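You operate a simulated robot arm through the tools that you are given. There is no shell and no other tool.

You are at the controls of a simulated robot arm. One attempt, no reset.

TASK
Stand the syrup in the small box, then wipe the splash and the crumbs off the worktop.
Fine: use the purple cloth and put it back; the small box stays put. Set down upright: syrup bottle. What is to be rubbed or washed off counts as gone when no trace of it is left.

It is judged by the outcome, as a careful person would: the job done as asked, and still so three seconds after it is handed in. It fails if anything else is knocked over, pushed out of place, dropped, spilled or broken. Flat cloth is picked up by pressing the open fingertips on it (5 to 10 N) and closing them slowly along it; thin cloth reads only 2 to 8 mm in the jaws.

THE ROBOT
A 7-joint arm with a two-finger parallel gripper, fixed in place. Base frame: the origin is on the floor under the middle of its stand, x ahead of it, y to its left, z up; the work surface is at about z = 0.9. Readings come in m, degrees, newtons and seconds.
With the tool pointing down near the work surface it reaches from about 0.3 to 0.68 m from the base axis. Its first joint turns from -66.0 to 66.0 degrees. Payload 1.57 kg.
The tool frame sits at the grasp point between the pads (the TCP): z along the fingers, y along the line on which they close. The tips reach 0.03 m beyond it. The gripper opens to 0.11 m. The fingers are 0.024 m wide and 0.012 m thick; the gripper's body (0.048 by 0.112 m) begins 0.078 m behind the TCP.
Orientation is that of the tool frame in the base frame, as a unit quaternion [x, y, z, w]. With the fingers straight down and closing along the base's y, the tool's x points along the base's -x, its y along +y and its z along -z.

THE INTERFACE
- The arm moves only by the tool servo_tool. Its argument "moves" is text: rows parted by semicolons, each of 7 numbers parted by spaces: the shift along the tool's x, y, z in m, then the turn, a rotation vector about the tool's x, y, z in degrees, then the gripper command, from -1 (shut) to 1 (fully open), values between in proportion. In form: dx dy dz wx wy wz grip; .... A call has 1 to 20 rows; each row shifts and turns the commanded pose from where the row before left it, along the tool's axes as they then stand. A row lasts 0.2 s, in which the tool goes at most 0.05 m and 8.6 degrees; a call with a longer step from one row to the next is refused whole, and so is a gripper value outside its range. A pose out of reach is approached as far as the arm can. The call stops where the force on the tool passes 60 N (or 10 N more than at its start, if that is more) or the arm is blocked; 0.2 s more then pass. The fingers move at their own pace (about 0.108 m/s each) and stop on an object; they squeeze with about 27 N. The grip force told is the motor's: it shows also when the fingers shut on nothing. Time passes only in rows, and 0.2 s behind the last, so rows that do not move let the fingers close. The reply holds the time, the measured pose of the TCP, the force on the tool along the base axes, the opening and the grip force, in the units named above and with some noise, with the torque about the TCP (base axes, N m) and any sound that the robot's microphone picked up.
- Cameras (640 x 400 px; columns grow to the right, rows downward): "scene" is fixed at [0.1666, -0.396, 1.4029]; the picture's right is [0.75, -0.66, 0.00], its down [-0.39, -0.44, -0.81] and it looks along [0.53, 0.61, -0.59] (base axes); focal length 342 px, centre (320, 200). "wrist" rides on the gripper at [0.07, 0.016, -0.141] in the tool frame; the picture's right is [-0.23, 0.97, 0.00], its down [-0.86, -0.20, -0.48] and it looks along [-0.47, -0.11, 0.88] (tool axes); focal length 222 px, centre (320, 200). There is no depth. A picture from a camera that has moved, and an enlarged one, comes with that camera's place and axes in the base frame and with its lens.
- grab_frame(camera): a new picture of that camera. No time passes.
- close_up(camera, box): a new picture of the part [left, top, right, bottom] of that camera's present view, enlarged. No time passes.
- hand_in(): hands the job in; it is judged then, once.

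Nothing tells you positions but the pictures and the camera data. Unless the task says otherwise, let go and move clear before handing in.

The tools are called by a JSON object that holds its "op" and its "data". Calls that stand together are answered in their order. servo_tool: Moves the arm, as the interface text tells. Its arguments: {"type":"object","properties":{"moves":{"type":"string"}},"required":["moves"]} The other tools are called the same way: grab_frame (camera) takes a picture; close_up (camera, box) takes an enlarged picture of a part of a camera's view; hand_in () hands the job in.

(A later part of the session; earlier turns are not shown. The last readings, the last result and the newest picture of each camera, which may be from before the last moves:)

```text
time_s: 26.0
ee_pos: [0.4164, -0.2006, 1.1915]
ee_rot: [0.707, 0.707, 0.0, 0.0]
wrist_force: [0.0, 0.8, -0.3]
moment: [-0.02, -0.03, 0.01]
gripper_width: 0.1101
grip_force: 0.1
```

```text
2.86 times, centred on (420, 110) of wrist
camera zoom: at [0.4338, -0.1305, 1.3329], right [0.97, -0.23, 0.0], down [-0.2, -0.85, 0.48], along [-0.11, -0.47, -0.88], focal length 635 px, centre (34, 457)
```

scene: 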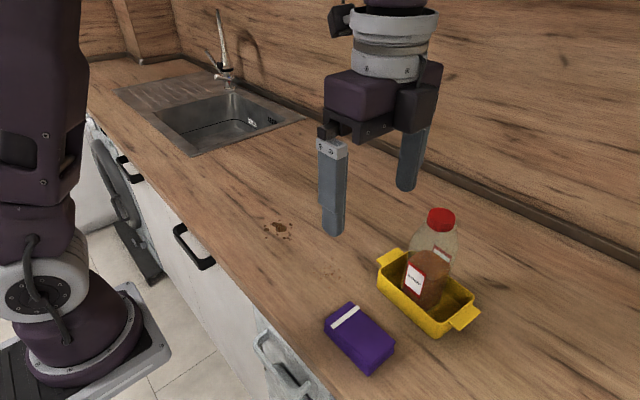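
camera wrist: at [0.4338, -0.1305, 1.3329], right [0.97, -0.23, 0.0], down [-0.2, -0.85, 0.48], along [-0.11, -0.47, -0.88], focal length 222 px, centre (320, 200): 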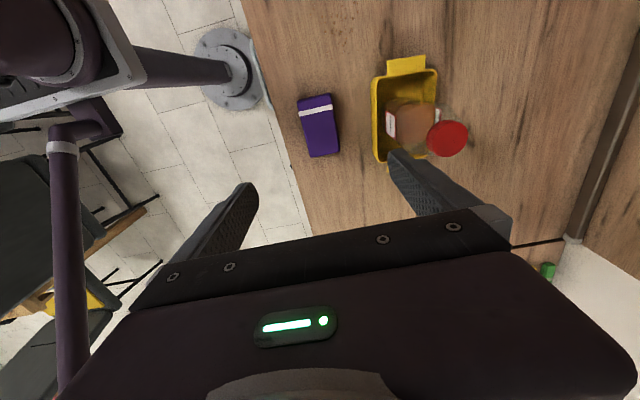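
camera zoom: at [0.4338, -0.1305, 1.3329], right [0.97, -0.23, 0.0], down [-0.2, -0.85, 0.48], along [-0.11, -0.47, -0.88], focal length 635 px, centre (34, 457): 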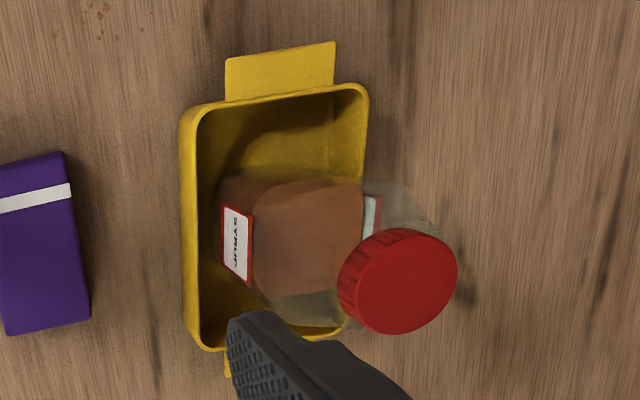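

The cloth centre is confirmed near (0.417, -0.204), with the counter edge at x of about 0.342 and the box wall at about 0.507. I'll narrow the fingers to about 88 mm and descend above the cloth.

{"op": "servo_tool", "data": {"moves": "-0.003 0.0004 0.02 0 0 0 0.6; 0 0 0.04 0 0 0 0.6; 0 0 0.05 0 0 0 0.6; 0 0 0.05 0 0 0 0.6; 0 0 0.04 0 0 0 0.6; 0 0 0.015 0 0 0 0.6; 0 0 0 0 0 0 0.6"}}

{"op": "grab_frame", "data": {"camera": "wrist"}}

{"op": "close_up", "data": {"camera": "scene", "box": [300, 240, 440, 390]}}

```text
time_s: 27.6
ee_pos: [0.4168, -0.205, 0.9774]
ee_rot: [0.707, 0.707, 0.0, 0.0]
wrist_force: [-0.1, -0.6, 0.2]
moment: [0.0, 0.02, 0.01]
gripper_width: 0.0881
grip_force: 0.0
```

```text
taken
camera wrist: at [0.4332, -0.1339, 1.1172], right [0.97, -0.23, 0.0], down [-0.2, -0.85, 0.48], along [-0.11, -0.47, -0.88], focal length 222 px, centre (320, 200)
```

wrist: 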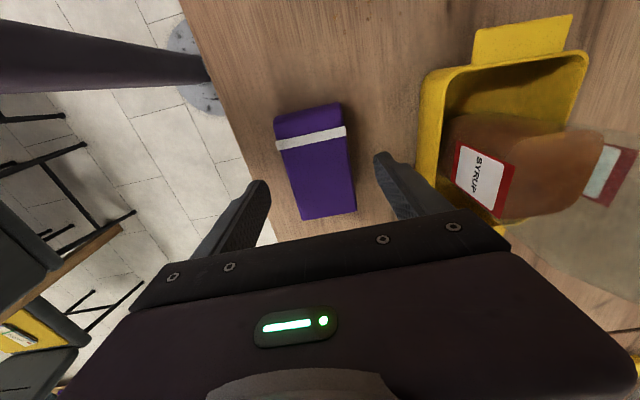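

```text
2.67 times, centred on (370, 315) of scene
camera zoom: at [0.1666, -0.396, 1.4029], right [0.75, -0.66, 0.0], down [-0.39, -0.44, -0.81], along [0.53, 0.61, -0.59], focal length 912 px, centre (187, -107)
```

zoom: 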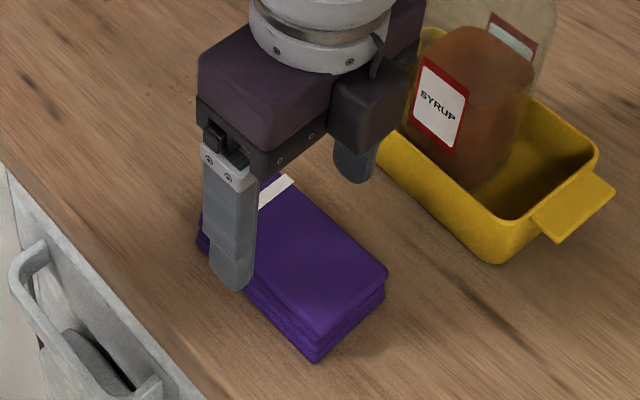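

The fingers straddle the cloth evenly. I'll go down so the tips sit about 8 mm above the worktop beside the pack, then close slowly.

{"op": "servo_tool", "data": {"moves": "0 0 0.02 0 0 0 0.6; 0 0 0.012 0 0 0 0.6; 0 0 0.0075 0 0 0 0.6; 0 0 0 0 0 0 0.6; 0 0 0 0 0 0 0.3; 0 0 0 0 0 0 0.2"}}

{"op": "close_up", "data": {"camera": "scene", "box": [300, 240, 440, 390]}}

{"op": "grab_frame", "data": {"camera": "wrist"}}

```text
time_s: 29.0
ee_pos: [0.4157, -0.204, 0.9368]
ee_rot: [0.707, 0.708, 0.0, 0.0]
wrist_force: [0.3, -0.4, 0.0]
moment: [0.03, -0.01, 0.01]
gripper_width: 0.0662
grip_force: 0.0
```

```text
2.67 times, centred on (370, 315) of scene
camera zoom: at [0.1666, -0.396, 1.4029], right [0.75, -0.66, 0.0], down [-0.39, -0.44, -0.81], along [0.53, 0.61, -0.59], focal length 912 px, centre (187, -107)
```

zoom: 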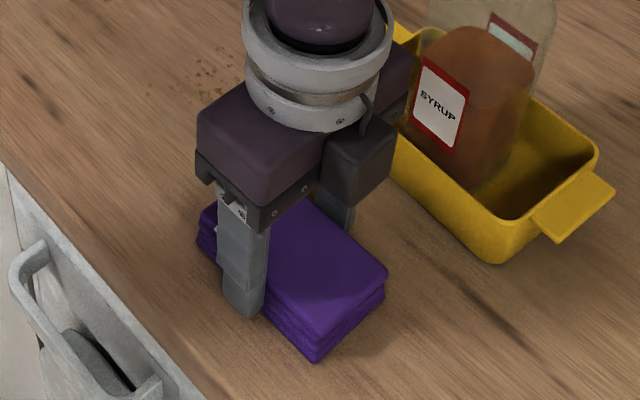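

```text
taken
camera wrist: at [0.433, -0.1337, 1.0778], right [0.97, -0.23, 0.0], down [-0.2, -0.86, 0.48], along [-0.11, -0.47, -0.88], focal length 222 px, centre (320, 200)
```

wrist: 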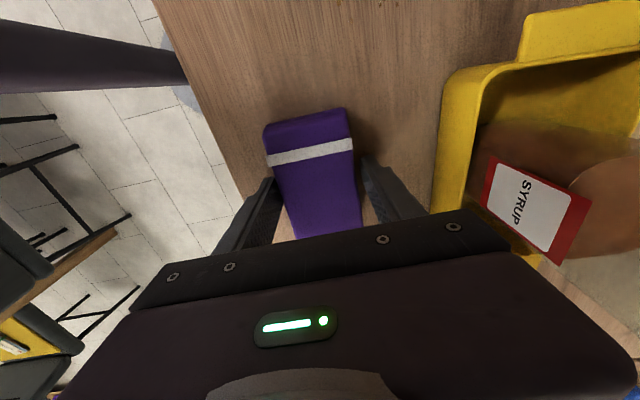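

The fingers sit either side of the pack, so I'll close slowly now.

{"op": "servo_tool", "data": {"moves": "0 0 0 0 0 0 0.15; 0 0 0 0 0 0 0.1; 0 0 0 0 0 0 0.05; 0 0 0 0 0 0 0; 0 0 0 0 0 0 -0.1; 0 0 0 0 0 0 -0.2; 0 0 0 0 0 0 -0.3; 0 0 0 0 0 0 -0.3"}}

{"op": "grab_frame", "data": {"camera": "wrist"}}

{"op": "close_up", "data": {"camera": "scene", "box": [300, 240, 440, 390]}}

```text
time_s: 30.8
ee_pos: [0.4155, -0.2039, 0.9373]
ee_rot: [0.707, 0.707, 0.0, 0.0]
wrist_force: [-0.5, -0.3, 1.0]
moment: [0.0, 0.01, -0.03]
gripper_width: 0.061
grip_force: 26.4
```

```text
taken
camera wrist: at [0.433, -0.1337, 1.0779], right [0.97, -0.23, 0.0], down [-0.2, -0.86, 0.48], along [-0.11, -0.47, -0.88], focal length 222 px, centre (320, 200)
```

wrist: 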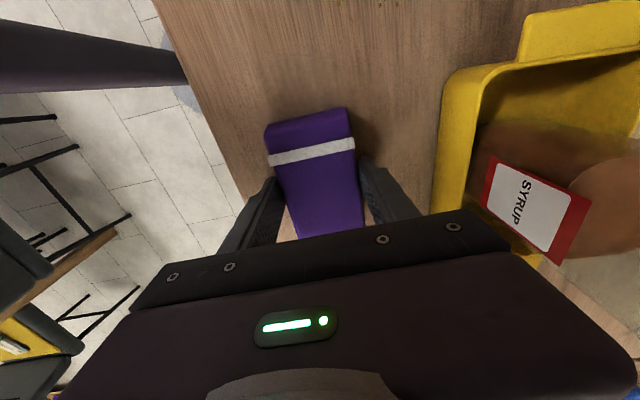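

```text
2.67 times, centred on (370, 315) of scene
camera zoom: at [0.1666, -0.396, 1.4029], right [0.75, -0.66, 0.0], down [-0.39, -0.44, -0.81], along [0.53, 0.61, -0.59], focal length 912 px, centre (187, -107)
```

zoom: 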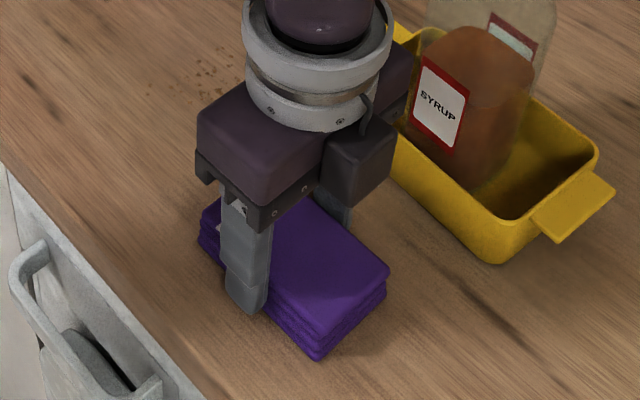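

The cloth is gripped as a pack, at 61 mm and 26 N. I'll lift it a few centimetres, check that it hangs together, and move in +y away from the box.

{"op": "servo_tool", "data": {"moves": "0 0 0 0 0 0 -1; 0 0 -0.01 0 0 0 -1; 0 0 -0.02 0 0 0 -1; 0 0 -0.02 0 0 0 -1; 0 0 0 0 0 0 -1"}}

{"op": "grab_frame", "data": {"camera": "wrist"}}

{"op": "close_up", "data": {"camera": "scene", "box": [300, 220, 460, 390]}}

```text
time_s: 32.0
ee_pos: [0.417, -0.2048, 0.9872]
ee_rot: [0.707, 0.707, 0.0, 0.0]
wrist_force: [0.4, 0.4, 0.5]
moment: [0.01, -0.03, 0.02]
gripper_width: 0.0
grip_force: 21.2
```

```text
taken
camera wrist: at [0.433, -0.1342, 1.1284], right [0.97, -0.23, 0.0], down [-0.2, -0.86, 0.48], along [-0.11, -0.47, -0.88], focal length 222 px, centre (320, 200)
```

wrist: 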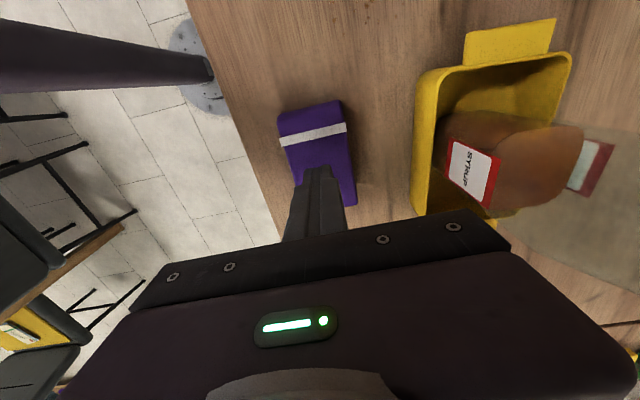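

```text
2.35 times, centred on (380, 305) of scene
camera zoom: at [0.1666, -0.396, 1.4029], right [0.75, -0.66, 0.0], down [-0.39, -0.44, -0.81], along [0.53, 0.61, -0.59], focal length 805 px, centre (179, -47)
```

zoom: 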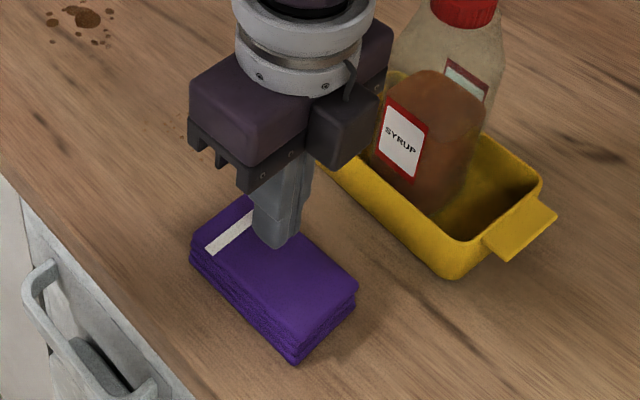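

The side grip did not hold: the fingers slid off and shut above the cloth, which still lies in its place. I'll use the stated method, with open fingertips pressed on top at 5 to 10 N and closed slowly.

{"op": "servo_tool", "data": {"moves": "0 0 0 0 0 0 -0.3; 0 0 0 0 0 0 -0.1; 0 0 0 0 0 0 -0.1; 0 0 0.015 0 0 0 -0.1; 0 0 0.01 0 0 0 -0.1; 0 0 0 0 0 0 -0.1"}}

{"op": "grab_frame", "data": {"camera": "wrist"}}

{"op": "close_up", "data": {"camera": "scene", "box": [300, 240, 420, 390]}}

```text
time_s: 33.4
ee_pos: [0.417, -0.2048, 0.9622]
ee_rot: [0.708, 0.707, 0.001, 0.0]
wrist_force: [0.1, -0.4, -0.3]
moment: [0.0, -0.01, 0.0]
gripper_width: 0.0494
grip_force: 0.1
```

```text
taken
camera wrist: at [0.4337, -0.1339, 1.1035], right [0.97, -0.23, 0.0], down [-0.2, -0.86, 0.48], along [-0.11, -0.47, -0.88], focal length 222 px, centre (320, 200)
```

wrist: 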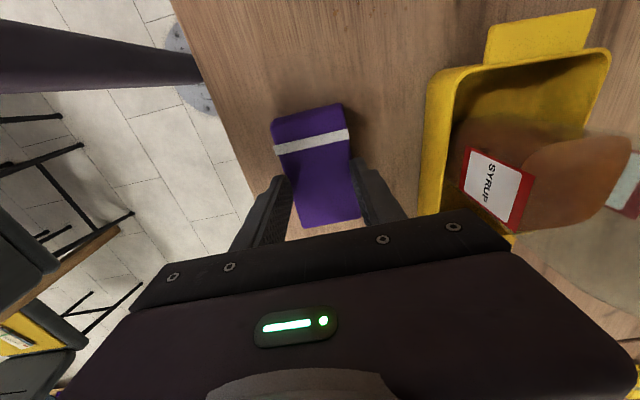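

```text
2.67 times, centred on (360, 315) of scene
camera zoom: at [0.1666, -0.396, 1.4029], right [0.75, -0.66, 0.0], down [-0.39, -0.44, -0.81], along [0.53, 0.61, -0.59], focal length 912 px, centre (213, -107)
```

zoom: 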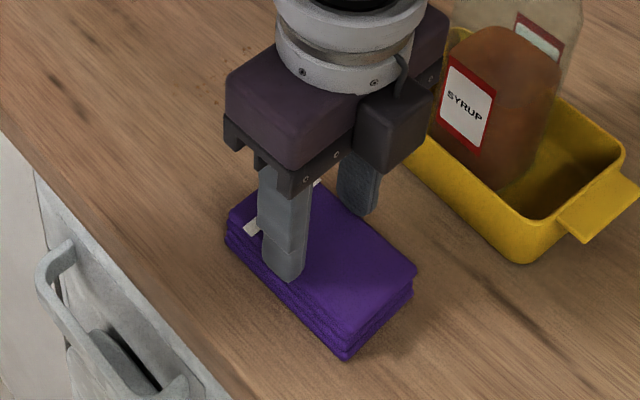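

The fingertips are about 1 cm above the cloth. I'll set the opening to about 36 mm so both tips land on the cloth and descend gently to feel contact.

{"op": "servo_tool", "data": {"moves": "0 0 0 0 0 0 -0.345; 0 0 0.004 0 0 0 -0.345; 0 0 0.004 0 0 0 -0.345; 0 0 0.002 0 0 0 -0.345; 0 0 0 0 0 0 -0.345"}}

```text
time_s: 34.1
ee_pos: [0.4166, -0.2051, 0.962]
ee_rot: [0.707, 0.707, 0.0, 0.002]
wrist_force: [-5.2, 4.9, 22.6]
moment: [0.2, 0.43, -0.05]
gripper_width: 0.036
grip_force: 0.0
stopped in row 3: the force on the tool passed its limit at 72 N (the readings are from after the stop); the commanded pose is now the measured one
```

Contact came sooner than expected, with the pack top at about z = 0.932, and the push was firm. I'll ease up to bring the press into the 5 to 10 N range.

{"op": "servo_tool", "data": {"moves": "0 0 -0.001 0 0 0 -0.345; 0 0 0 0 0 0 -0.345"}}

{"op": "close_up", "data": {"camera": "scene", "box": [300, 240, 420, 390]}}

```text
time_s: 34.7
ee_pos: [0.4177, -0.2056, 0.9629]
ee_rot: [0.707, 0.707, 0.001, 0.002]
wrist_force: [-1.3, 1.5, 1.7]
moment: [0.06, 0.11, -0.02]
gripper_width: 0.0373
grip_force: 0.4
```

```text
2.67 times, centred on (360, 315) of scene
camera zoom: at [0.1666, -0.396, 1.403], right [0.75, -0.66, 0.0], down [-0.39, -0.44, -0.81], along [0.53, 0.61, -0.59], focal length 912 px, centre (213, -107)
```

zoom: 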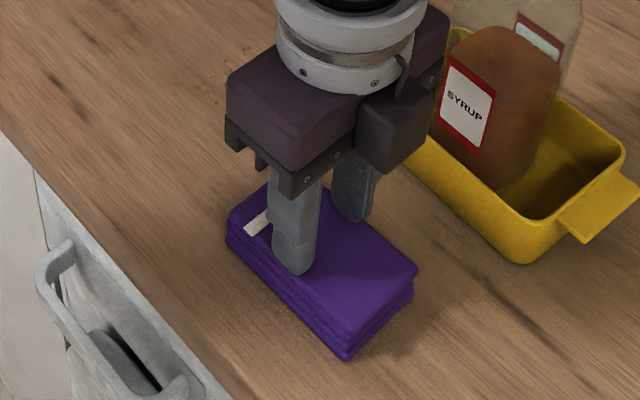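

The press is now 1.7 N. I'll lower by a fraction of a millimetre and start closing slowly along the cloth.

{"op": "servo_tool", "data": {"moves": "0 0 0.0003 0 0 0 -0.345; 0 0 0 0 0 0 -0.345"}}

```text
time_s: 35.3
ee_pos: [0.418, -0.2041, 0.9615]
ee_rot: [0.707, 0.707, 0.001, 0.003]
wrist_force: [-0.4, 1.8, 8.8]
moment: [0.01, 0.17, 0.04]
gripper_width: 0.0371
grip_force: 1.0
```

The press is 8.8 N, in range. Now I'll close slowly.

{"op": "servo_tool", "data": {"moves": "0 0 0 0 0 0 -0.4; 0 0 0 0 0 0 -0.45; 0 0 0 0 0 0 -0.5; 0 0 0 0 0 0 -0.55; 0 0 0 0 0 0 -0.6"}}

{"op": "close_up", "data": {"camera": "scene", "box": [300, 240, 420, 390]}}

{"op": "grab_frame", "data": {"camera": "wrist"}}

```text
time_s: 36.5
ee_pos: [0.4169, -0.2038, 0.9628]
ee_rot: [0.707, 0.707, 0.0, 0.002]
wrist_force: [-6.0, -1.0, 12.2]
moment: [0.02, 0.36, 0.03]
gripper_width: 0.0291
grip_force: 4.4
```

```text
2.67 times, centred on (360, 315) of scene
camera zoom: at [0.1663, -0.3959, 1.403], right [0.75, -0.66, 0.0], down [-0.39, -0.44, -0.81], along [0.53, 0.61, -0.59], focal length 912 px, centre (213, -107)
```

zoom: 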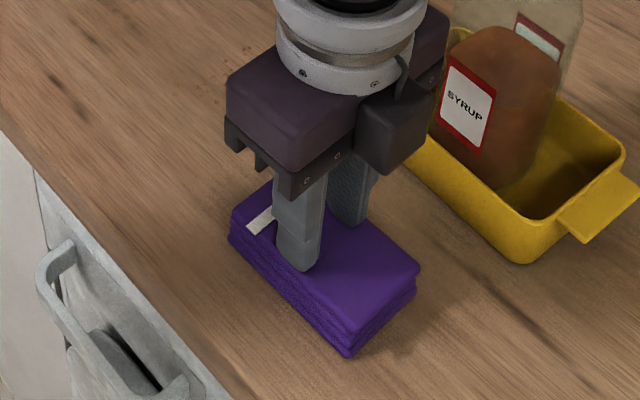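

```text
taken
camera wrist: at [0.4336, -0.1341, 1.1028], right [0.97, -0.23, 0.0], down [-0.2, -0.85, 0.48], along [-0.1, -0.47, -0.88], focal length 222 px, centre (320, 200)
```

wrist: 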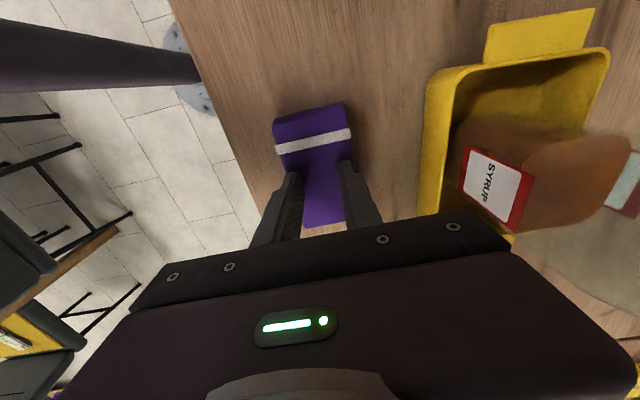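

The fingers are dragging on the cloth (grip force 4 N, opening 29 mm) and the cloth has barely moved. I'll continue closing slowly.

{"op": "servo_tool", "data": {"moves": "0 0 0 0 0 0 -0.65; 0 0 0 0 0 0 -0.7; 0 0 0 0 0 0 -0.75; 0 0 0 0 0 0 -0.8; 0 0 0 0 0 0 -0.85"}}

{"op": "close_up", "data": {"camera": "scene", "box": [300, 240, 420, 390]}}

{"op": "grab_frame", "data": {"camera": "wrist"}}

```text
time_s: 37.7
ee_pos: [0.4176, -0.2038, 0.9616]
ee_rot: [0.707, 0.707, 0.001, 0.002]
wrist_force: [-6.5, -0.2, 13.1]
moment: [0.01, 0.27, -0.04]
gripper_width: 0.0158
grip_force: 4.5
```

```text
2.67 times, centred on (360, 315) of scene
camera zoom: at [0.1663, -0.3959, 1.403], right [0.75, -0.66, 0.0], down [-0.39, -0.44, -0.81], along [0.53, 0.61, -0.59], focal length 912 px, centre (213, -107)
```

zoom: 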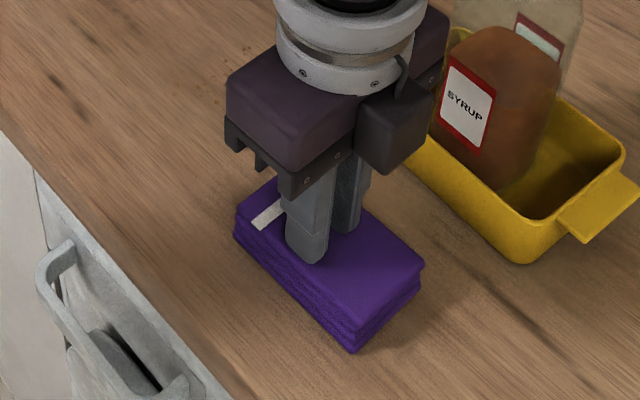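

```text
taken
camera wrist: at [0.4337, -0.134, 1.1028], right [0.97, -0.23, 0.0], down [-0.2, -0.85, 0.48], along [-0.1, -0.47, -0.88], focal length 222 px, centre (320, 200)
```

wrist: 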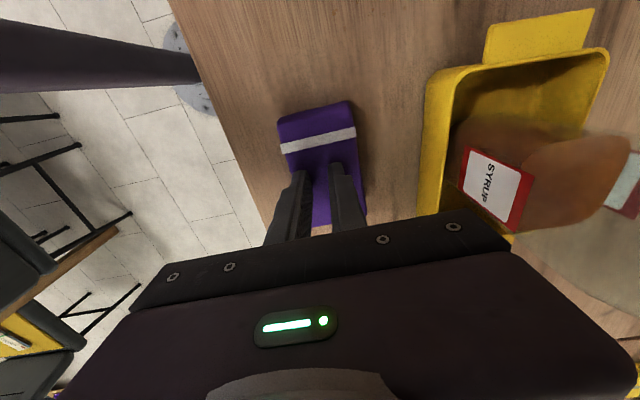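

The pack is being nudged a few millimetres in +x by one finger. I'll finish closing and see whether the jaws catch material.

{"op": "servo_tool", "data": {"moves": "0 0 0 0 0 0 -0.88; 0 0 0 0 0 0 -0.91; 0 0 0 0 0 0 -0.94; 0 0 0 0 0 0 -0.97; 0 0 0 0 0 0 -1; 0 0 0 0 0 0 -1; 0 0 0 0 0 0 -1"}}

{"op": "close_up", "data": {"camera": "scene", "box": [300, 240, 420, 390]}}

```text
time_s: 39.3
ee_pos: [0.418, -0.205, 0.962]
ee_rot: [0.706, 0.708, 0.002, 0.002]
wrist_force: [5.0, -1.4, 9.4]
moment: [0.02, -0.16, -0.02]
gripper_width: 0.0
grip_force: 20.9
```

```text
2.67 times, centred on (360, 315) of scene
camera zoom: at [0.1667, -0.396, 1.4029], right [0.75, -0.66, 0.0], down [-0.39, -0.44, -0.81], along [0.53, 0.61, -0.59], focal length 912 px, centre (213, -107)
```

zoom: 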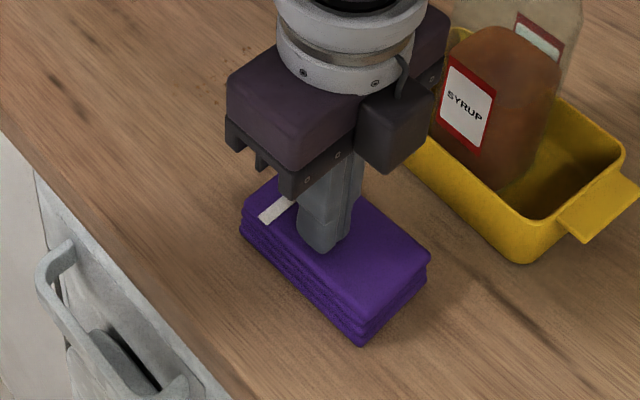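

The jaws shut on nothing, so pressing only slid the folded pack about 6 mm. It behaves like a firm folded block and needs a proper side grip. I'll rise, look at its new pose, and retry deeper and slower.

{"op": "servo_tool", "data": {"moves": "0 0 -0.01 0 0 0 -1; 0 0 -0.03 0 0 0 -0.5; 0 0 -0.04 0 0 0 0; 0 0 -0.04 0 0 0 0.4; 0 0 0 0 0 0 0.6; 0 0 0 0 0 0 0.6"}}

{"op": "close_up", "data": {"camera": "wrist", "box": [250, 70, 410, 210]}}

{"op": "close_up", "data": {"camera": "scene", "box": [315, 295, 405, 380]}}

```text
time_s: 40.7
ee_pos: [0.4175, -0.2042, 1.0826]
ee_rot: [0.707, 0.707, 0.0, 0.002]
wrist_force: [0.1, -0.2, 0.2]
moment: [0.02, 0.02, 0.01]
gripper_width: 0.0882
grip_force: 0.0
```

```text
2.86 times, centred on (330, 140) of wrist
camera zoom: at [0.4333, -0.1352, 1.224], right [0.97, -0.23, 0.0], down [-0.2, -0.85, 0.48], along [-0.1, -0.47, -0.88], focal length 635 px, centre (291, 371)
```

zoom: 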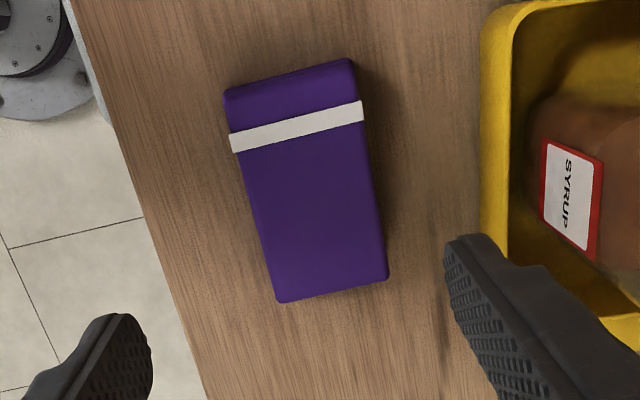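

```text
4.71 times, centred on (360, 338) of scene
camera zoom: at [0.1666, -0.396, 1.4029], right [0.75, -0.66, 0.0], down [-0.39, -0.44, -0.81], along [0.53, 0.61, -0.59], focal length 1609 px, centre (132, -447)
```

zoom: 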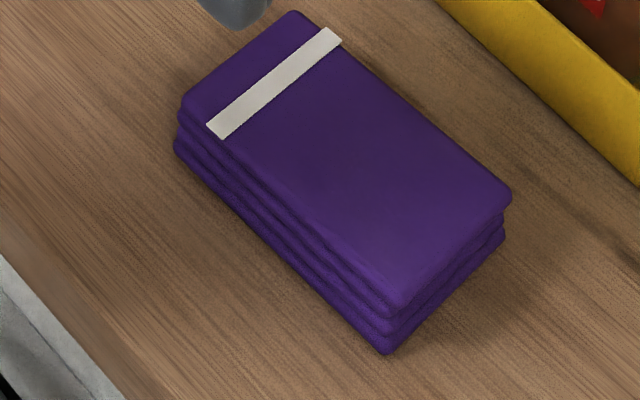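

The pack now lies 13 mm further in +x, near (0.430, -0.203), and it's about 32 mm thick. I'll centre on it, go down with the tips just off the worktop, close at full squeeze, then lift by millimetres while watching the readings.

{"op": "servo_tool", "data": {"moves": "0.0015 0.0125 0 0 0 0 0.6; 0 0 0.04 0 0 0 0.6; 0 0 0.04 0 0 0 0.6; 0 0 0.04 0 0 0 0.6; 0 0 0.02 0 0 0 0.6; 0 0 0.006 0 0 0 0.6; 0 0 0 0 0 0 0.6"}}

{"op": "grab_frame", "data": {"camera": "wrist"}}

```text
time_s: 42.3
ee_pos: [0.431, -0.205, 0.9356]
ee_rot: [0.707, 0.707, 0.001, 0.002]
wrist_force: [0.8, 0.0, 0.2]
moment: [0.0, 0.01, 0.01]
gripper_width: 0.0879
grip_force: 0.1
```

```text
taken
camera wrist: at [0.4465, -0.1339, 1.0768], right [0.97, -0.23, 0.0], down [-0.2, -0.85, 0.48], along [-0.1, -0.47, -0.88], focal length 222 px, centre (320, 200)
```

wrist: 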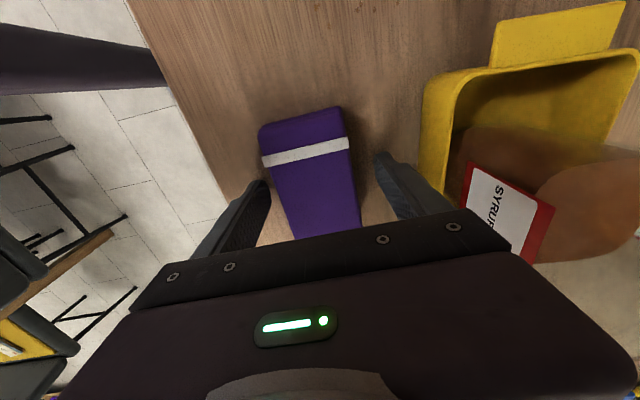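

The fingers are astride the pack. I'll lower 2 mm more, close in steps and hold at full squeeze.

{"op": "servo_tool", "data": {"moves": "0 0 0.002 0 0 0 0.6; 0 0 0 0 0 0 0.3; 0 0 0 0 0 0 0.2; 0 0 0 0 0 0 0.12; 0 0 0 0 0 0 0.06; 0 0 0 0 0 0 0; 0 0 0 0 0 0 -0.2; 0 0 0 0 0 0 -0.5; 0 0 0 0 0 0 -1; 0 0 0 0 0 0 -1; 0 0 0 0 0 0 -1"}}

{"op": "close_up", "data": {"camera": "scene", "box": [300, 240, 420, 390]}}

```text
time_s: 44.7
ee_pos: [0.432, -0.2037, 0.9351]
ee_rot: [0.707, 0.707, 0.0, 0.002]
wrist_force: [-1.0, -0.4, 0.1]
moment: [-0.02, 0.03, 0.0]
gripper_width: 0.0609
grip_force: 27.3
```

```text
2.67 times, centred on (360, 315) of scene
camera zoom: at [0.1666, -0.396, 1.4029], right [0.75, -0.66, 0.0], down [-0.39, -0.44, -0.81], along [0.53, 0.61, -0.59], focal length 912 px, centre (213, -107)
```

zoom: 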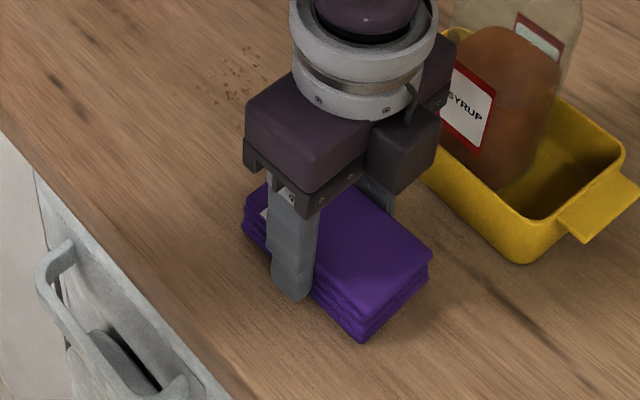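

It is held at 61 mm and 27 N under the full-shut command. I'll lift very gently by a few millimetres.

{"op": "servo_tool", "data": {"moves": "0 0 -0.001 0 0 0 -1; 0 0 -0.001 0 0 0 -1; 0 0 -0.001 0 0 0 -1; 0 0 0 0 0 0 -1"}}

```text
time_s: 45.7
ee_pos: [0.4301, -0.2045, 0.9357]
ee_rot: [0.707, 0.707, 0.0, 0.002]
wrist_force: [0.7, 0.1, -1.5]
moment: [0.0, 0.01, 0.0]
gripper_width: 0.0609
grip_force: 27.2
```

{"op": "servo_tool", "data": {"moves": "0 0 -0.002 0 0 0 -1; 0 0 -0.002 0 0 0 -1; 0 0 -0.002 0 0 0 -1; 0 0 0 0 0 0 -1"}}

{"op": "close_up", "data": {"camera": "scene", "box": [300, 240, 420, 390]}}

```text
time_s: 46.7
ee_pos: [0.4313, -0.2033, 0.9427]
ee_rot: [0.707, 0.707, 0.001, 0.002]
wrist_force: [0.8, 0.5, -0.3]
moment: [0.0, -0.03, 0.02]
gripper_width: 0.0611
grip_force: 26.8
```

```text
2.67 times, centred on (360, 315) of scene
camera zoom: at [0.1666, -0.396, 1.4029], right [0.75, -0.66, 0.0], down [-0.39, -0.44, -0.81], along [0.53, 0.61, -0.59], focal length 912 px, centre (213, -107)
```

zoom: 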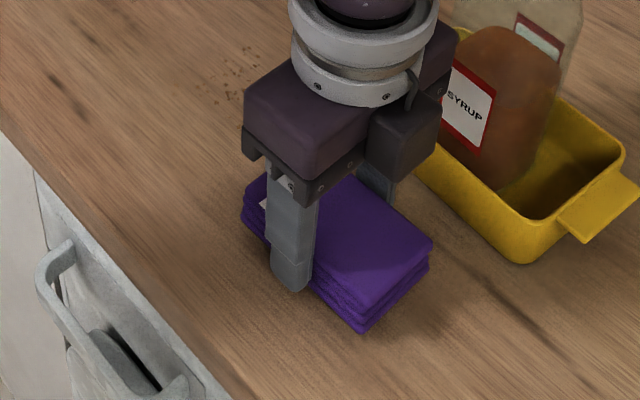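

This time the pack is rising with the fingers. I'll keep lifting slowly.

{"op": "servo_tool", "data": {"moves": "0 0 -0.003 0 0 0 -1; 0 0 -0.003 0 0 0 -1; 0 0 -0.004 0 0 0 -1; 0 0 -0.004 0 0 0 -1; 0 0 -0.004 0 0 0 -1; 0 0 0 0 0 0 -1"}}

{"op": "close_up", "data": {"camera": "scene", "box": [300, 240, 420, 390]}}

{"op": "grab_frame", "data": {"camera": "wrist"}}

```text
time_s: 48.1
ee_pos: [0.4297, -0.2025, 0.9609]
ee_rot: [0.707, 0.707, 0.0, 0.002]
wrist_force: [0.7, -0.3, -1.8]
moment: [-0.02, 0.0, 0.03]
gripper_width: 0.0608
grip_force: 26.8
```

```text
2.67 times, centred on (360, 315) of scene
camera zoom: at [0.1666, -0.396, 1.4029], right [0.75, -0.66, 0.0], down [-0.39, -0.44, -0.81], along [0.53, 0.61, -0.59], focal length 912 px, centre (213, -107)
```

zoom: 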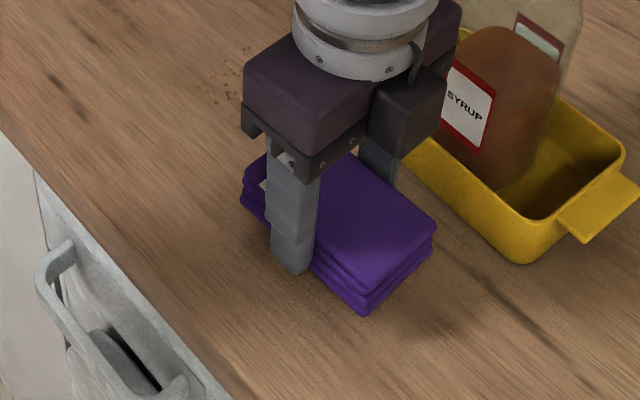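

```text
taken
camera wrist: at [0.4462, -0.1324, 1.1017], right [0.97, -0.23, 0.0], down [-0.2, -0.85, 0.48], along [-0.1, -0.47, -0.88], focal length 222 px, centre (320, 200)
```

wrist: 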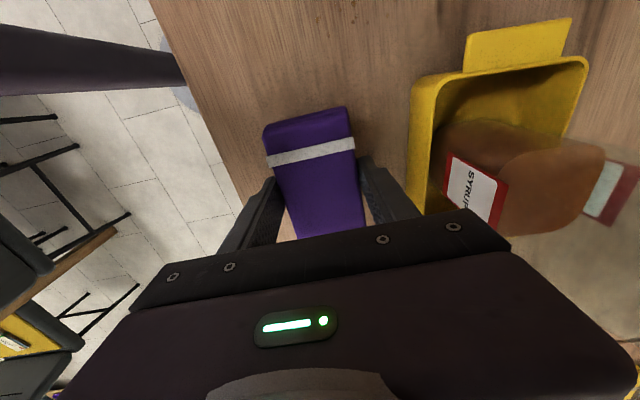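

The pack is securely held and clear of the surface. I'll carry it slowly in +y past the box and crumbs to a clean start spot at about (0.47, 0.02).

{"op": "servo_tool", "data": {"moves": "0.004 0 -0.004 0 0 0 -1; 0.01 0 -0.004 0 0 0 -1; 0.016 0 0 0 0 0 -1; 0.02 0 0 0 0 0 -1; 0.022 0 0 0 0 0 -1; 0.022 0 0 0 0 0 -1; 0.022 0.004 0 0 0 0 -1; 0.022 0.008 0 0 0 0 -1; 0.022 0.01 0 0 0 0 -1; 0.022 0.01 0 0 0 0 -1; 0.02 0.006 0 0 0 0 -1; 0.012 0.002 0 0 0 0 -1; 0.006 0 0 0 0 0 -1; 0 0 0 0 0 0 -1"}}

{"op": "grab_frame", "data": {"camera": "scene"}}

{"op": "grab_frame", "data": {"camera": "wrist"}}

```text
time_s: 51.1
ee_pos: [0.4701, 0.019, 0.9689]
ee_rot: [0.707, 0.707, 0.001, 0.002]
wrist_force: [0.6, 0.0, -0.8]
moment: [0.0, 0.0, 0.02]
gripper_width: 0.0608
grip_force: 27.0
```

```text
taken
```

scene: 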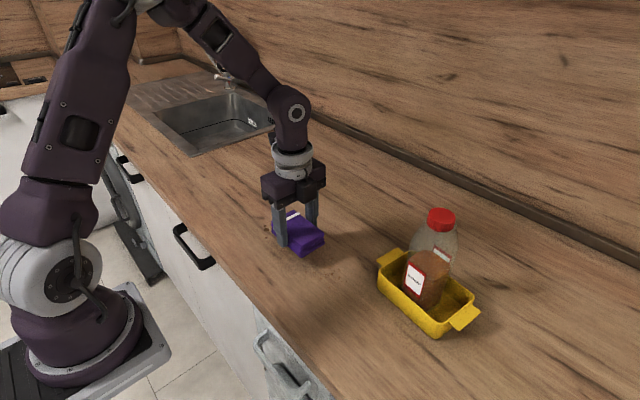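

```text
taken
camera wrist: at [0.4859, 0.0873, 1.1099], right [0.97, -0.23, 0.0], down [-0.2, -0.85, 0.48], along [-0.1, -0.47, -0.88], focal length 222 px, centre (320, 200)
```

wrist: 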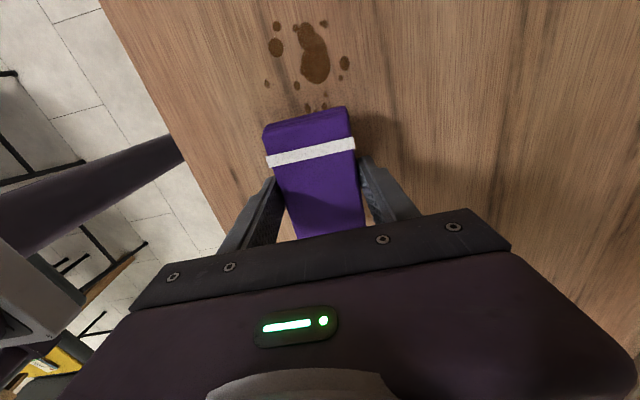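

The cloth is between the splash and the crumbs. I'll lower it until it presses lightly on the worktop.

{"op": "servo_tool", "data": {"moves": "0 0 0.01 0 0 0 -1; 0 0 0.012 0 0 0 -1; 0 0 0.006 0 0 0 -1; 0 0 0.002 0 0 0 -1; 0 0 0 0 0 0 -1"}}

```text
time_s: 52.3
ee_pos: [0.4682, 0.017, 0.9396]
ee_rot: [0.708, 0.707, 0.0, 0.002]
wrist_force: [-0.1, -0.8, -1.2]
moment: [0.02, -0.02, -0.01]
gripper_width: 0.0608
grip_force: 27.1
```

{"op": "servo_tool", "data": {"moves": "0 0 0.001 0 0 0 -1; 0 0 0.001 0 0 0 -1; 0 0 0.001 0 0 0 -1; 0 0 0 0 0 0 -1"}}

```text
time_s: 53.3
ee_pos: [0.4715, 0.0164, 0.9353]
ee_rot: [0.707, 0.708, 0.0, 0.002]
wrist_force: [-0.8, -0.1, -0.8]
moment: [0.0, 0.01, -0.01]
gripper_width: 0.061
grip_force: 27.4
```

{"op": "servo_tool", "data": {"moves": "0 0 0.001 0 0 0 -1; 0 0 0 0 0 0 -1"}}

{"op": "servo_tool", "data": {"moves": "0 0 0.0005 0 0 0 -1; 0 0 0 0 0 0 -1"}}

```text
time_s: 53.9
ee_pos: [0.471, 0.016, 0.9341]
ee_rot: [0.707, 0.707, 0.001, 0.003]
wrist_force: [0.3, -0.1, 3.8]
moment: [0.02, 0.11, -0.01]
gripper_width: 0.061
grip_force: 26.8
```

```text
time_s: 54.5
ee_pos: [0.4692, 0.0165, 0.9343]
ee_rot: [0.707, 0.707, 0.002, 0.002]
wrist_force: [-0.9, 1.6, 17.6]
moment: [-0.02, 0.51, 0.01]
gripper_width: 0.0608
grip_force: 27.5
```

The cloth is in contact and stiff, at 17.6 N. I'll ease off a little and make a slow stroke toward -y across the crumbs.

{"op": "servo_tool", "data": {"moves": "0 0 -0.0003 0 0 0 -1; -0.006 0 0 0 0 0 -1; -0.01 0 0 0 0 0 -1; -0.012 0 0 0 0 0 -1; -0.012 0 0 0 0 0 -1; -0.012 0 0 0 0 0 -1; -0.012 0 0 0 0 0 -1; -0.01 0 0 0 0 0 -1; -0.006 0 0 0 0 0 -1; 0 0 0 0 0 0 -1"}}

{"op": "close_up", "data": {"camera": "scene", "box": [240, 180, 440, 340]}}

```text
time_s: 56.7
ee_pos: [0.4707, -0.0634, 0.9348]
ee_rot: [0.707, 0.708, 0.0, 0.002]
wrist_force: [0.4, 3.7, 7.7]
moment: [0.04, 0.18, -0.07]
gripper_width: 0.0608
grip_force: 26.9
```

```text
2.50 times, centred on (340, 260) of scene
camera zoom: at [0.1665, -0.3959, 1.403], right [0.75, -0.66, 0.0], down [-0.39, -0.44, -0.81], along [0.53, 0.61, -0.59], focal length 855 px, centre (270, 50)
```

zoom: 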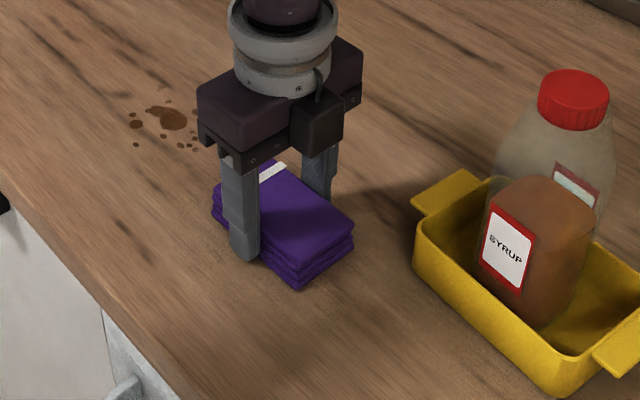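

The first stroke went fine at 7.7 N press. I'll stroke back, shift to x of about 0.495 and stroke again.

{"op": "servo_tool", "data": {"moves": "0.006 0 0 0 0 0 -1; 0.012 0 0 0 0 0 -1; 0.012 0 0 0 0 0 -1; 0.012 0 0 0 0 0 -1; 0.012 0 0 0 0 0 -1; 0.012 0 0 0 0 0 -1; 0.008 0 0 0 0 0 -1; 0.004 0 0 0 0 0 -1; 0 0.006 0 0 0 0 -1; 0 0.01 0 0 0 0 -1; 0 0.008 0 0 0 0 -1; 0 0.003 0 0 0 0 -1; 0 0 0 0 0 0 -1"}}

{"op": "close_up", "data": {"camera": "scene", "box": [240, 180, 440, 340]}}

```text
time_s: 59.5
ee_pos: [0.4968, 0.0151, 0.935]
ee_rot: [0.707, 0.707, 0.0, 0.002]
wrist_force: [0.4, -1.3, -0.4]
moment: [0.02, 0.01, 0.01]
gripper_width: 0.0609
grip_force: 27.2
```

```text
2.50 times, centred on (340, 260) of scene
camera zoom: at [0.1667, -0.396, 1.4029], right [0.75, -0.66, 0.0], down [-0.39, -0.44, -0.81], along [0.53, 0.61, -0.59], focal length 855 px, centre (270, 50)
```

zoom: 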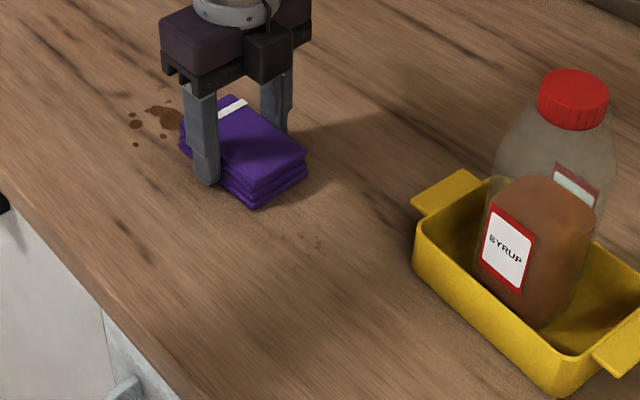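

Most crumbs are gone after one pass and a few remain. I'll zoom in to locate them.

{"op": "close_up", "data": {"camera": "scene", "box": [290, 220, 410, 320]}}

{"op": "close_up", "data": {"camera": "scene", "box": [250, 190, 350, 270]}}

```text
4.00 times, centred on (350, 270) of scene
camera zoom: at [0.1667, -0.396, 1.4029], right [0.75, -0.66, 0.0], down [-0.39, -0.44, -0.81], along [0.53, 0.61, -0.59], focal length 1368 px, centre (200, -80)
```

zoom: 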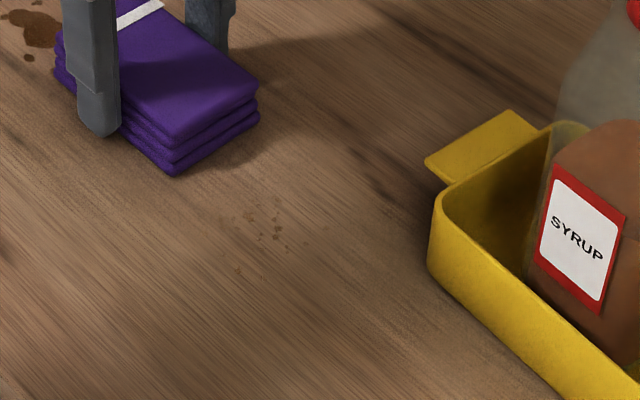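

```text
5.00 times, centred on (300, 230) of scene
camera zoom: at [0.1667, -0.396, 1.4029], right [0.75, -0.66, 0.0], down [-0.39, -0.44, -0.81], along [0.53, 0.61, -0.59], focal length 1710 px, centre (420, 50)
```

zoom: 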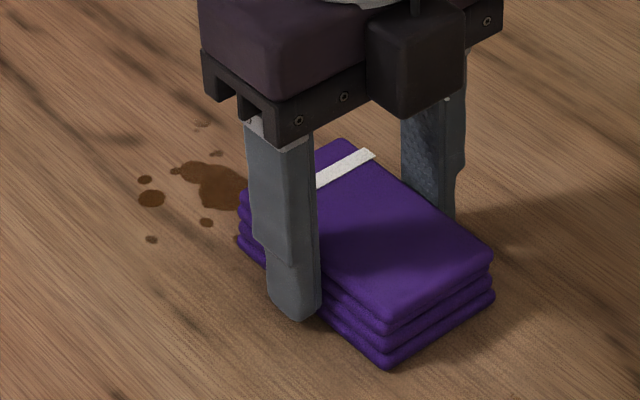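

The remaining crumbs are at y of about -0.07 to -0.107. I'll restore the contact pressure and stroke at x of about 0.497 to slightly further in -y.

{"op": "servo_tool", "data": {"moves": "0 0 0.0007 0 0 0 -1; 0 0 0 0 0 0 -1"}}

```text
time_s: 60.1
ee_pos: [0.4966, 0.0158, 0.9331]
ee_rot: [0.707, 0.707, 0.001, 0.002]
wrist_force: [0.4, 0.6, 1.3]
moment: [-0.03, 0.11, -0.03]
gripper_width: 0.061
grip_force: 26.7
```

{"op": "servo_tool", "data": {"moves": "0 0 0.0004 0 0 0 -1; -0.006 0 0 0 0 0 -1; -0.012 0 0 0 0 0 -1; -0.012 0 0 0 0 0 -1; -0.012 0 0 0 0 0 -1; -0.012 0 0 0 0 0 -1; -0.012 0 0 0 0 0 -1; -0.01 0 0 0 0 0 -1; -0.006 0 0 0 0 0 -1; -0.002 0 0 0 0 0 -1; 0 0 0 0 0 0 -1"}}

{"op": "close_up", "data": {"camera": "scene", "box": [260, 180, 440, 320]}}

```text
time_s: 62.5
ee_pos: [0.4976, -0.0701, 0.9346]
ee_rot: [0.707, 0.707, 0.001, 0.002]
wrist_force: [-0.3, -0.2, -0.9]
moment: [0.02, 0.0, -0.02]
gripper_width: 0.0609
grip_force: 27.0
```

```text
2.86 times, centred on (350, 250) of scene
camera zoom: at [0.1666, -0.396, 1.4029], right [0.75, -0.66, 0.0], down [-0.39, -0.44, -0.81], along [0.53, 0.61, -0.59], focal length 977 px, centre (234, 57)
```

zoom: 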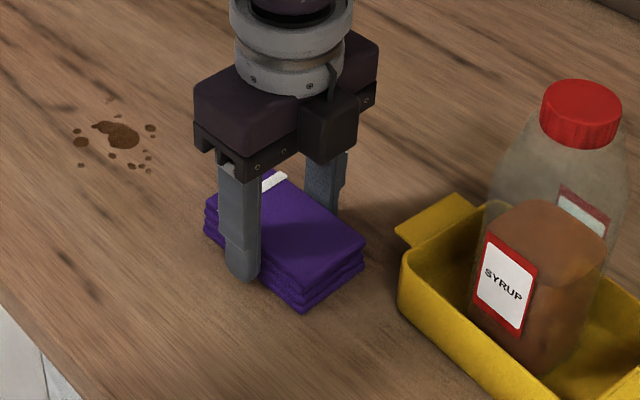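

Contact was lost by a fraction of a millimetre at this end. I'll lower a touch here until it presses again.

{"op": "servo_tool", "data": {"moves": "0 0 0.0005 0 0 0 -1; 0 0 0 0 0 0 -1"}}

{"op": "servo_tool", "data": {"moves": "0 0 0.0003 0 0 0 -1; 0 0 0 0 0 0 -1"}}

```text
time_s: 63.1
ee_pos: [0.4969, -0.0695, 0.9347]
ee_rot: [0.707, 0.707, 0.001, 0.002]
wrist_force: [0.1, -0.2, 3.6]
moment: [-0.02, 0.11, 0.01]
gripper_width: 0.0611
grip_force: 27.2
```

```text
time_s: 63.7
ee_pos: [0.4972, -0.0688, 0.9338]
ee_rot: [0.707, 0.707, 0.001, 0.002]
wrist_force: [-4.2, 0.2, 17.6]
moment: [0.0, 0.4, 0.0]
gripper_width: 0.0609
grip_force: 27.3
```

The press is about 17 N now. I'll rub back and forth here at both x positions.

{"op": "servo_tool", "data": {"moves": "0.006 0 0 0 0 0 -1; 0.012 0 0 0 0 0 -1; 0.012 0 0 0 0 0 -1; 0.008 0 0 0 0 0 -1; -0.006 0 0 0 0 0 -1; -0.012 0 0 0 0 0 -1; -0.012 0 0 0 0 0 -1; -0.008 0 0 0 0 0 -1; 0 -0.008 0 0 0 0 -1; 0 -0.01 0 0 0 0 -1; 0 -0.01 0 0 0 0 -1; 0 0 0 0 0 0 -1"}}

```text
time_s: 66.3
ee_pos: [0.4677, -0.0691, 0.9325]
ee_rot: [0.706, 0.708, 0.0, 0.001]
wrist_force: [2.8, -1.9, 5.3]
moment: [-0.29, -0.22, 0.08]
gripper_width: 0.061
grip_force: 26.4
```

{"op": "servo_tool", "data": {"moves": "0 0 0.0002 0 0 0 -1; 0.006 0 0 0 0 0 -1; 0.012 0 0 0 0 0 -1; 0.012 0 0 0 0 0 -1; 0.008 0 0 0 0 0 -1; -0.006 0 0 0 0 0 -1; -0.012 0 0 0 0 0 -1; -0.012 0 0 0 0 0 -1; -0.008 0 0 0 0 0 -1; 0 0 0 0 0 0 -1"}}

{"op": "close_up", "data": {"camera": "scene", "box": [260, 200, 420, 330]}}

```text
time_s: 68.5
ee_pos: [0.4686, -0.0684, 0.9339]
ee_rot: [0.706, 0.708, 0.0, 0.003]
wrist_force: [0.2, -0.1, -0.3]
moment: [-0.01, 0.01, 0.02]
gripper_width: 0.061
grip_force: 27.7
```

```text
3.08 times, centred on (340, 265) of scene
camera zoom: at [0.1666, -0.396, 1.4029], right [0.75, -0.66, 0.0], down [-0.39, -0.44, -0.81], along [0.53, 0.61, -0.59], focal length 1052 px, centre (258, 0)
```

zoom: 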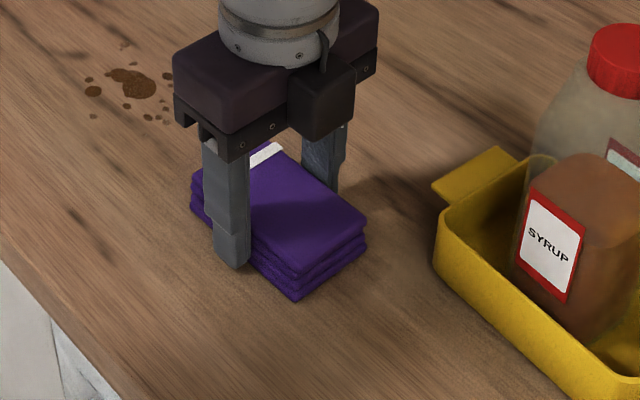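

I'll lift slightly and move in +y to uncover the crumb area and inspect it.

{"op": "servo_tool", "data": {"moves": "0 0 -0.006 0 0 0 -1; 0.008 0 -0.008 0 0 0 -1; 0.016 0 0 0 0 0 -1; 0.02 0 0 0 0 0 -1; 0.02 0 0 0 0 0 -1; 0.016 0 0 0 0 0 -1; 0.008 0 0 0 0 0 -1; 0 0 0 0 0 0 -1"}}

{"op": "close_up", "data": {"camera": "scene", "box": [280, 210, 400, 320]}}

{"op": "grab_frame", "data": {"camera": "wrist"}}

```text
time_s: 70.3
ee_pos: [0.4697, 0.0204, 0.946]
ee_rot: [0.707, 0.707, 0.001, 0.002]
wrist_force: [-0.1, -0.1, -1.1]
moment: [0.01, 0.0, -0.02]
gripper_width: 0.061
grip_force: 26.7
```

```text
3.64 times, centred on (340, 265) of scene
camera zoom: at [0.1667, -0.396, 1.4029], right [0.75, -0.66, 0.0], down [-0.39, -0.44, -0.81], along [0.53, 0.61, -0.59], focal length 1244 px, centre (247, -36)
```

zoom: 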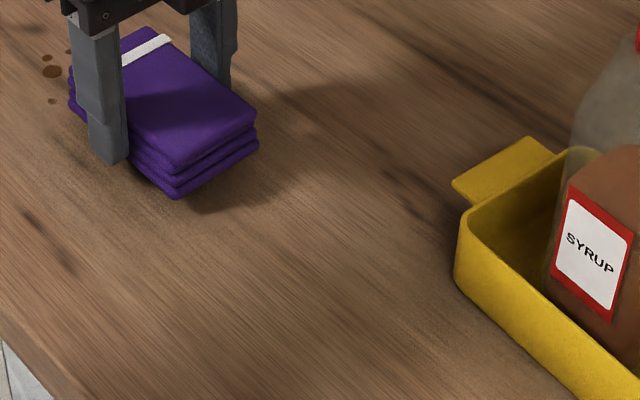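

```text
taken
camera wrist: at [0.4849, 0.0903, 1.0871], right [0.97, -0.23, 0.0], down [-0.2, -0.85, 0.48], along [-0.1, -0.47, -0.88], focal length 222 px, centre (320, 200)
```

wrist: 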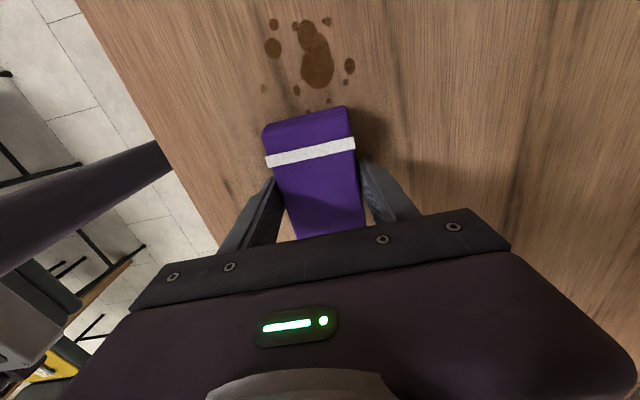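

The crumb area looks clear. I'll check at higher zoom.

{"op": "close_up", "data": {"camera": "scene", "box": [310, 245, 380, 300]}}

{"op": "close_up", "data": {"camera": "scene", "box": [250, 190, 330, 260]}}

```text
7.27 times, centred on (345, 272) of scene
camera zoom: at [0.1667, -0.396, 1.4029], right [0.75, -0.66, 0.0], down [-0.39, -0.44, -0.81], along [0.53, 0.61, -0.59], focal length 2487 px, centre (138, -327)
```

zoom: 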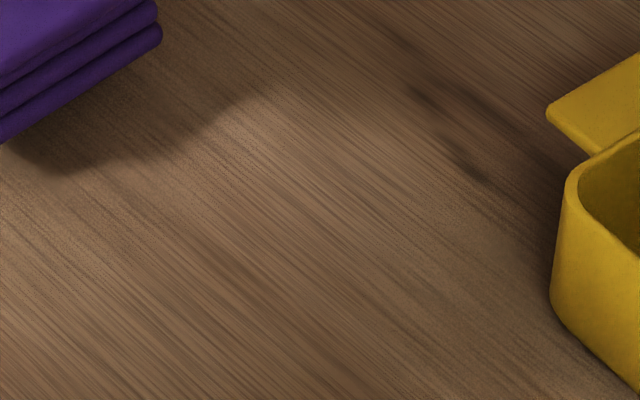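

```text
5.71 times, centred on (290, 225) of scene
camera zoom: at [0.1667, -0.396, 1.4029], right [0.75, -0.66, 0.0], down [-0.39, -0.44, -0.81], along [0.53, 0.61, -0.59], focal length 1954 px, centre (491, 57)
```

zoom: 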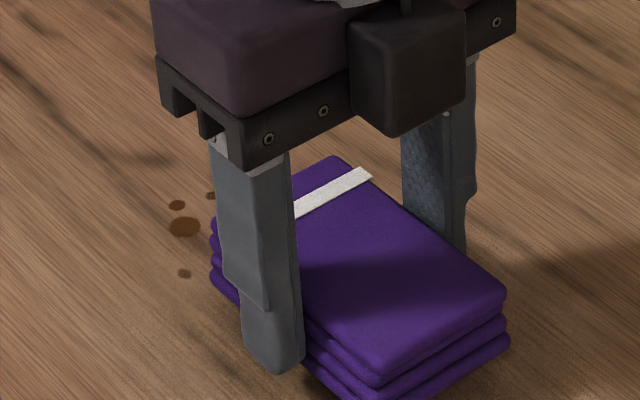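

The crumbs are fully gone. Now the splash: I'll lower onto the worktop beside it at x of about 0.463 and wipe in +y.

{"op": "servo_tool", "data": {"moves": "0 -0.006 0.006 0 0 0 -1; 0 0 0.005 0 0 0 -1; 0 0 0.001 0 0 0 -1; 0 0 0 0 0 0 -1"}}

{"op": "servo_tool", "data": {"moves": "0 0 0.0007 0 0 0 -1; 0 0 0 0 0 0 -1"}}

```text
time_s: 71.3
ee_pos: [0.4639, 0.0189, 0.9335]
ee_rot: [0.707, 0.707, 0.001, 0.002]
wrist_force: [0.2, 0.1, -0.1]
moment: [0.0, 0.01, 0.01]
gripper_width: 0.0608
grip_force: 26.7
```

```text
time_s: 71.9
ee_pos: [0.4643, 0.0184, 0.934]
ee_rot: [0.707, 0.707, 0.0, 0.002]
wrist_force: [0.0, 0.2, -1.1]
moment: [0.02, 0.03, -0.03]
gripper_width: 0.0612
grip_force: 27.1
```

{"op": "servo_tool", "data": {"moves": "0 0 0.0007 0 0 0 -1; 0 0 0 0 0 0 -1"}}

{"op": "servo_tool", "data": {"moves": "0 0 0.0003 0 0 0 -1; 0 0 0 0 0 0 -1"}}

```text
time_s: 72.5
ee_pos: [0.4636, 0.0191, 0.9323]
ee_rot: [0.707, 0.707, 0.001, 0.002]
wrist_force: [0.4, 2.0, 1.7]
moment: [0.08, 0.12, -0.04]
gripper_width: 0.061
grip_force: 27.0
```

```text
time_s: 73.1
ee_pos: [0.4631, 0.0188, 0.9323]
ee_rot: [0.707, 0.707, 0.001, 0.002]
wrist_force: [0.4, 0.0, 0.3]
moment: [0.01, 0.0, 0.02]
gripper_width: 0.061
grip_force: 27.0
```

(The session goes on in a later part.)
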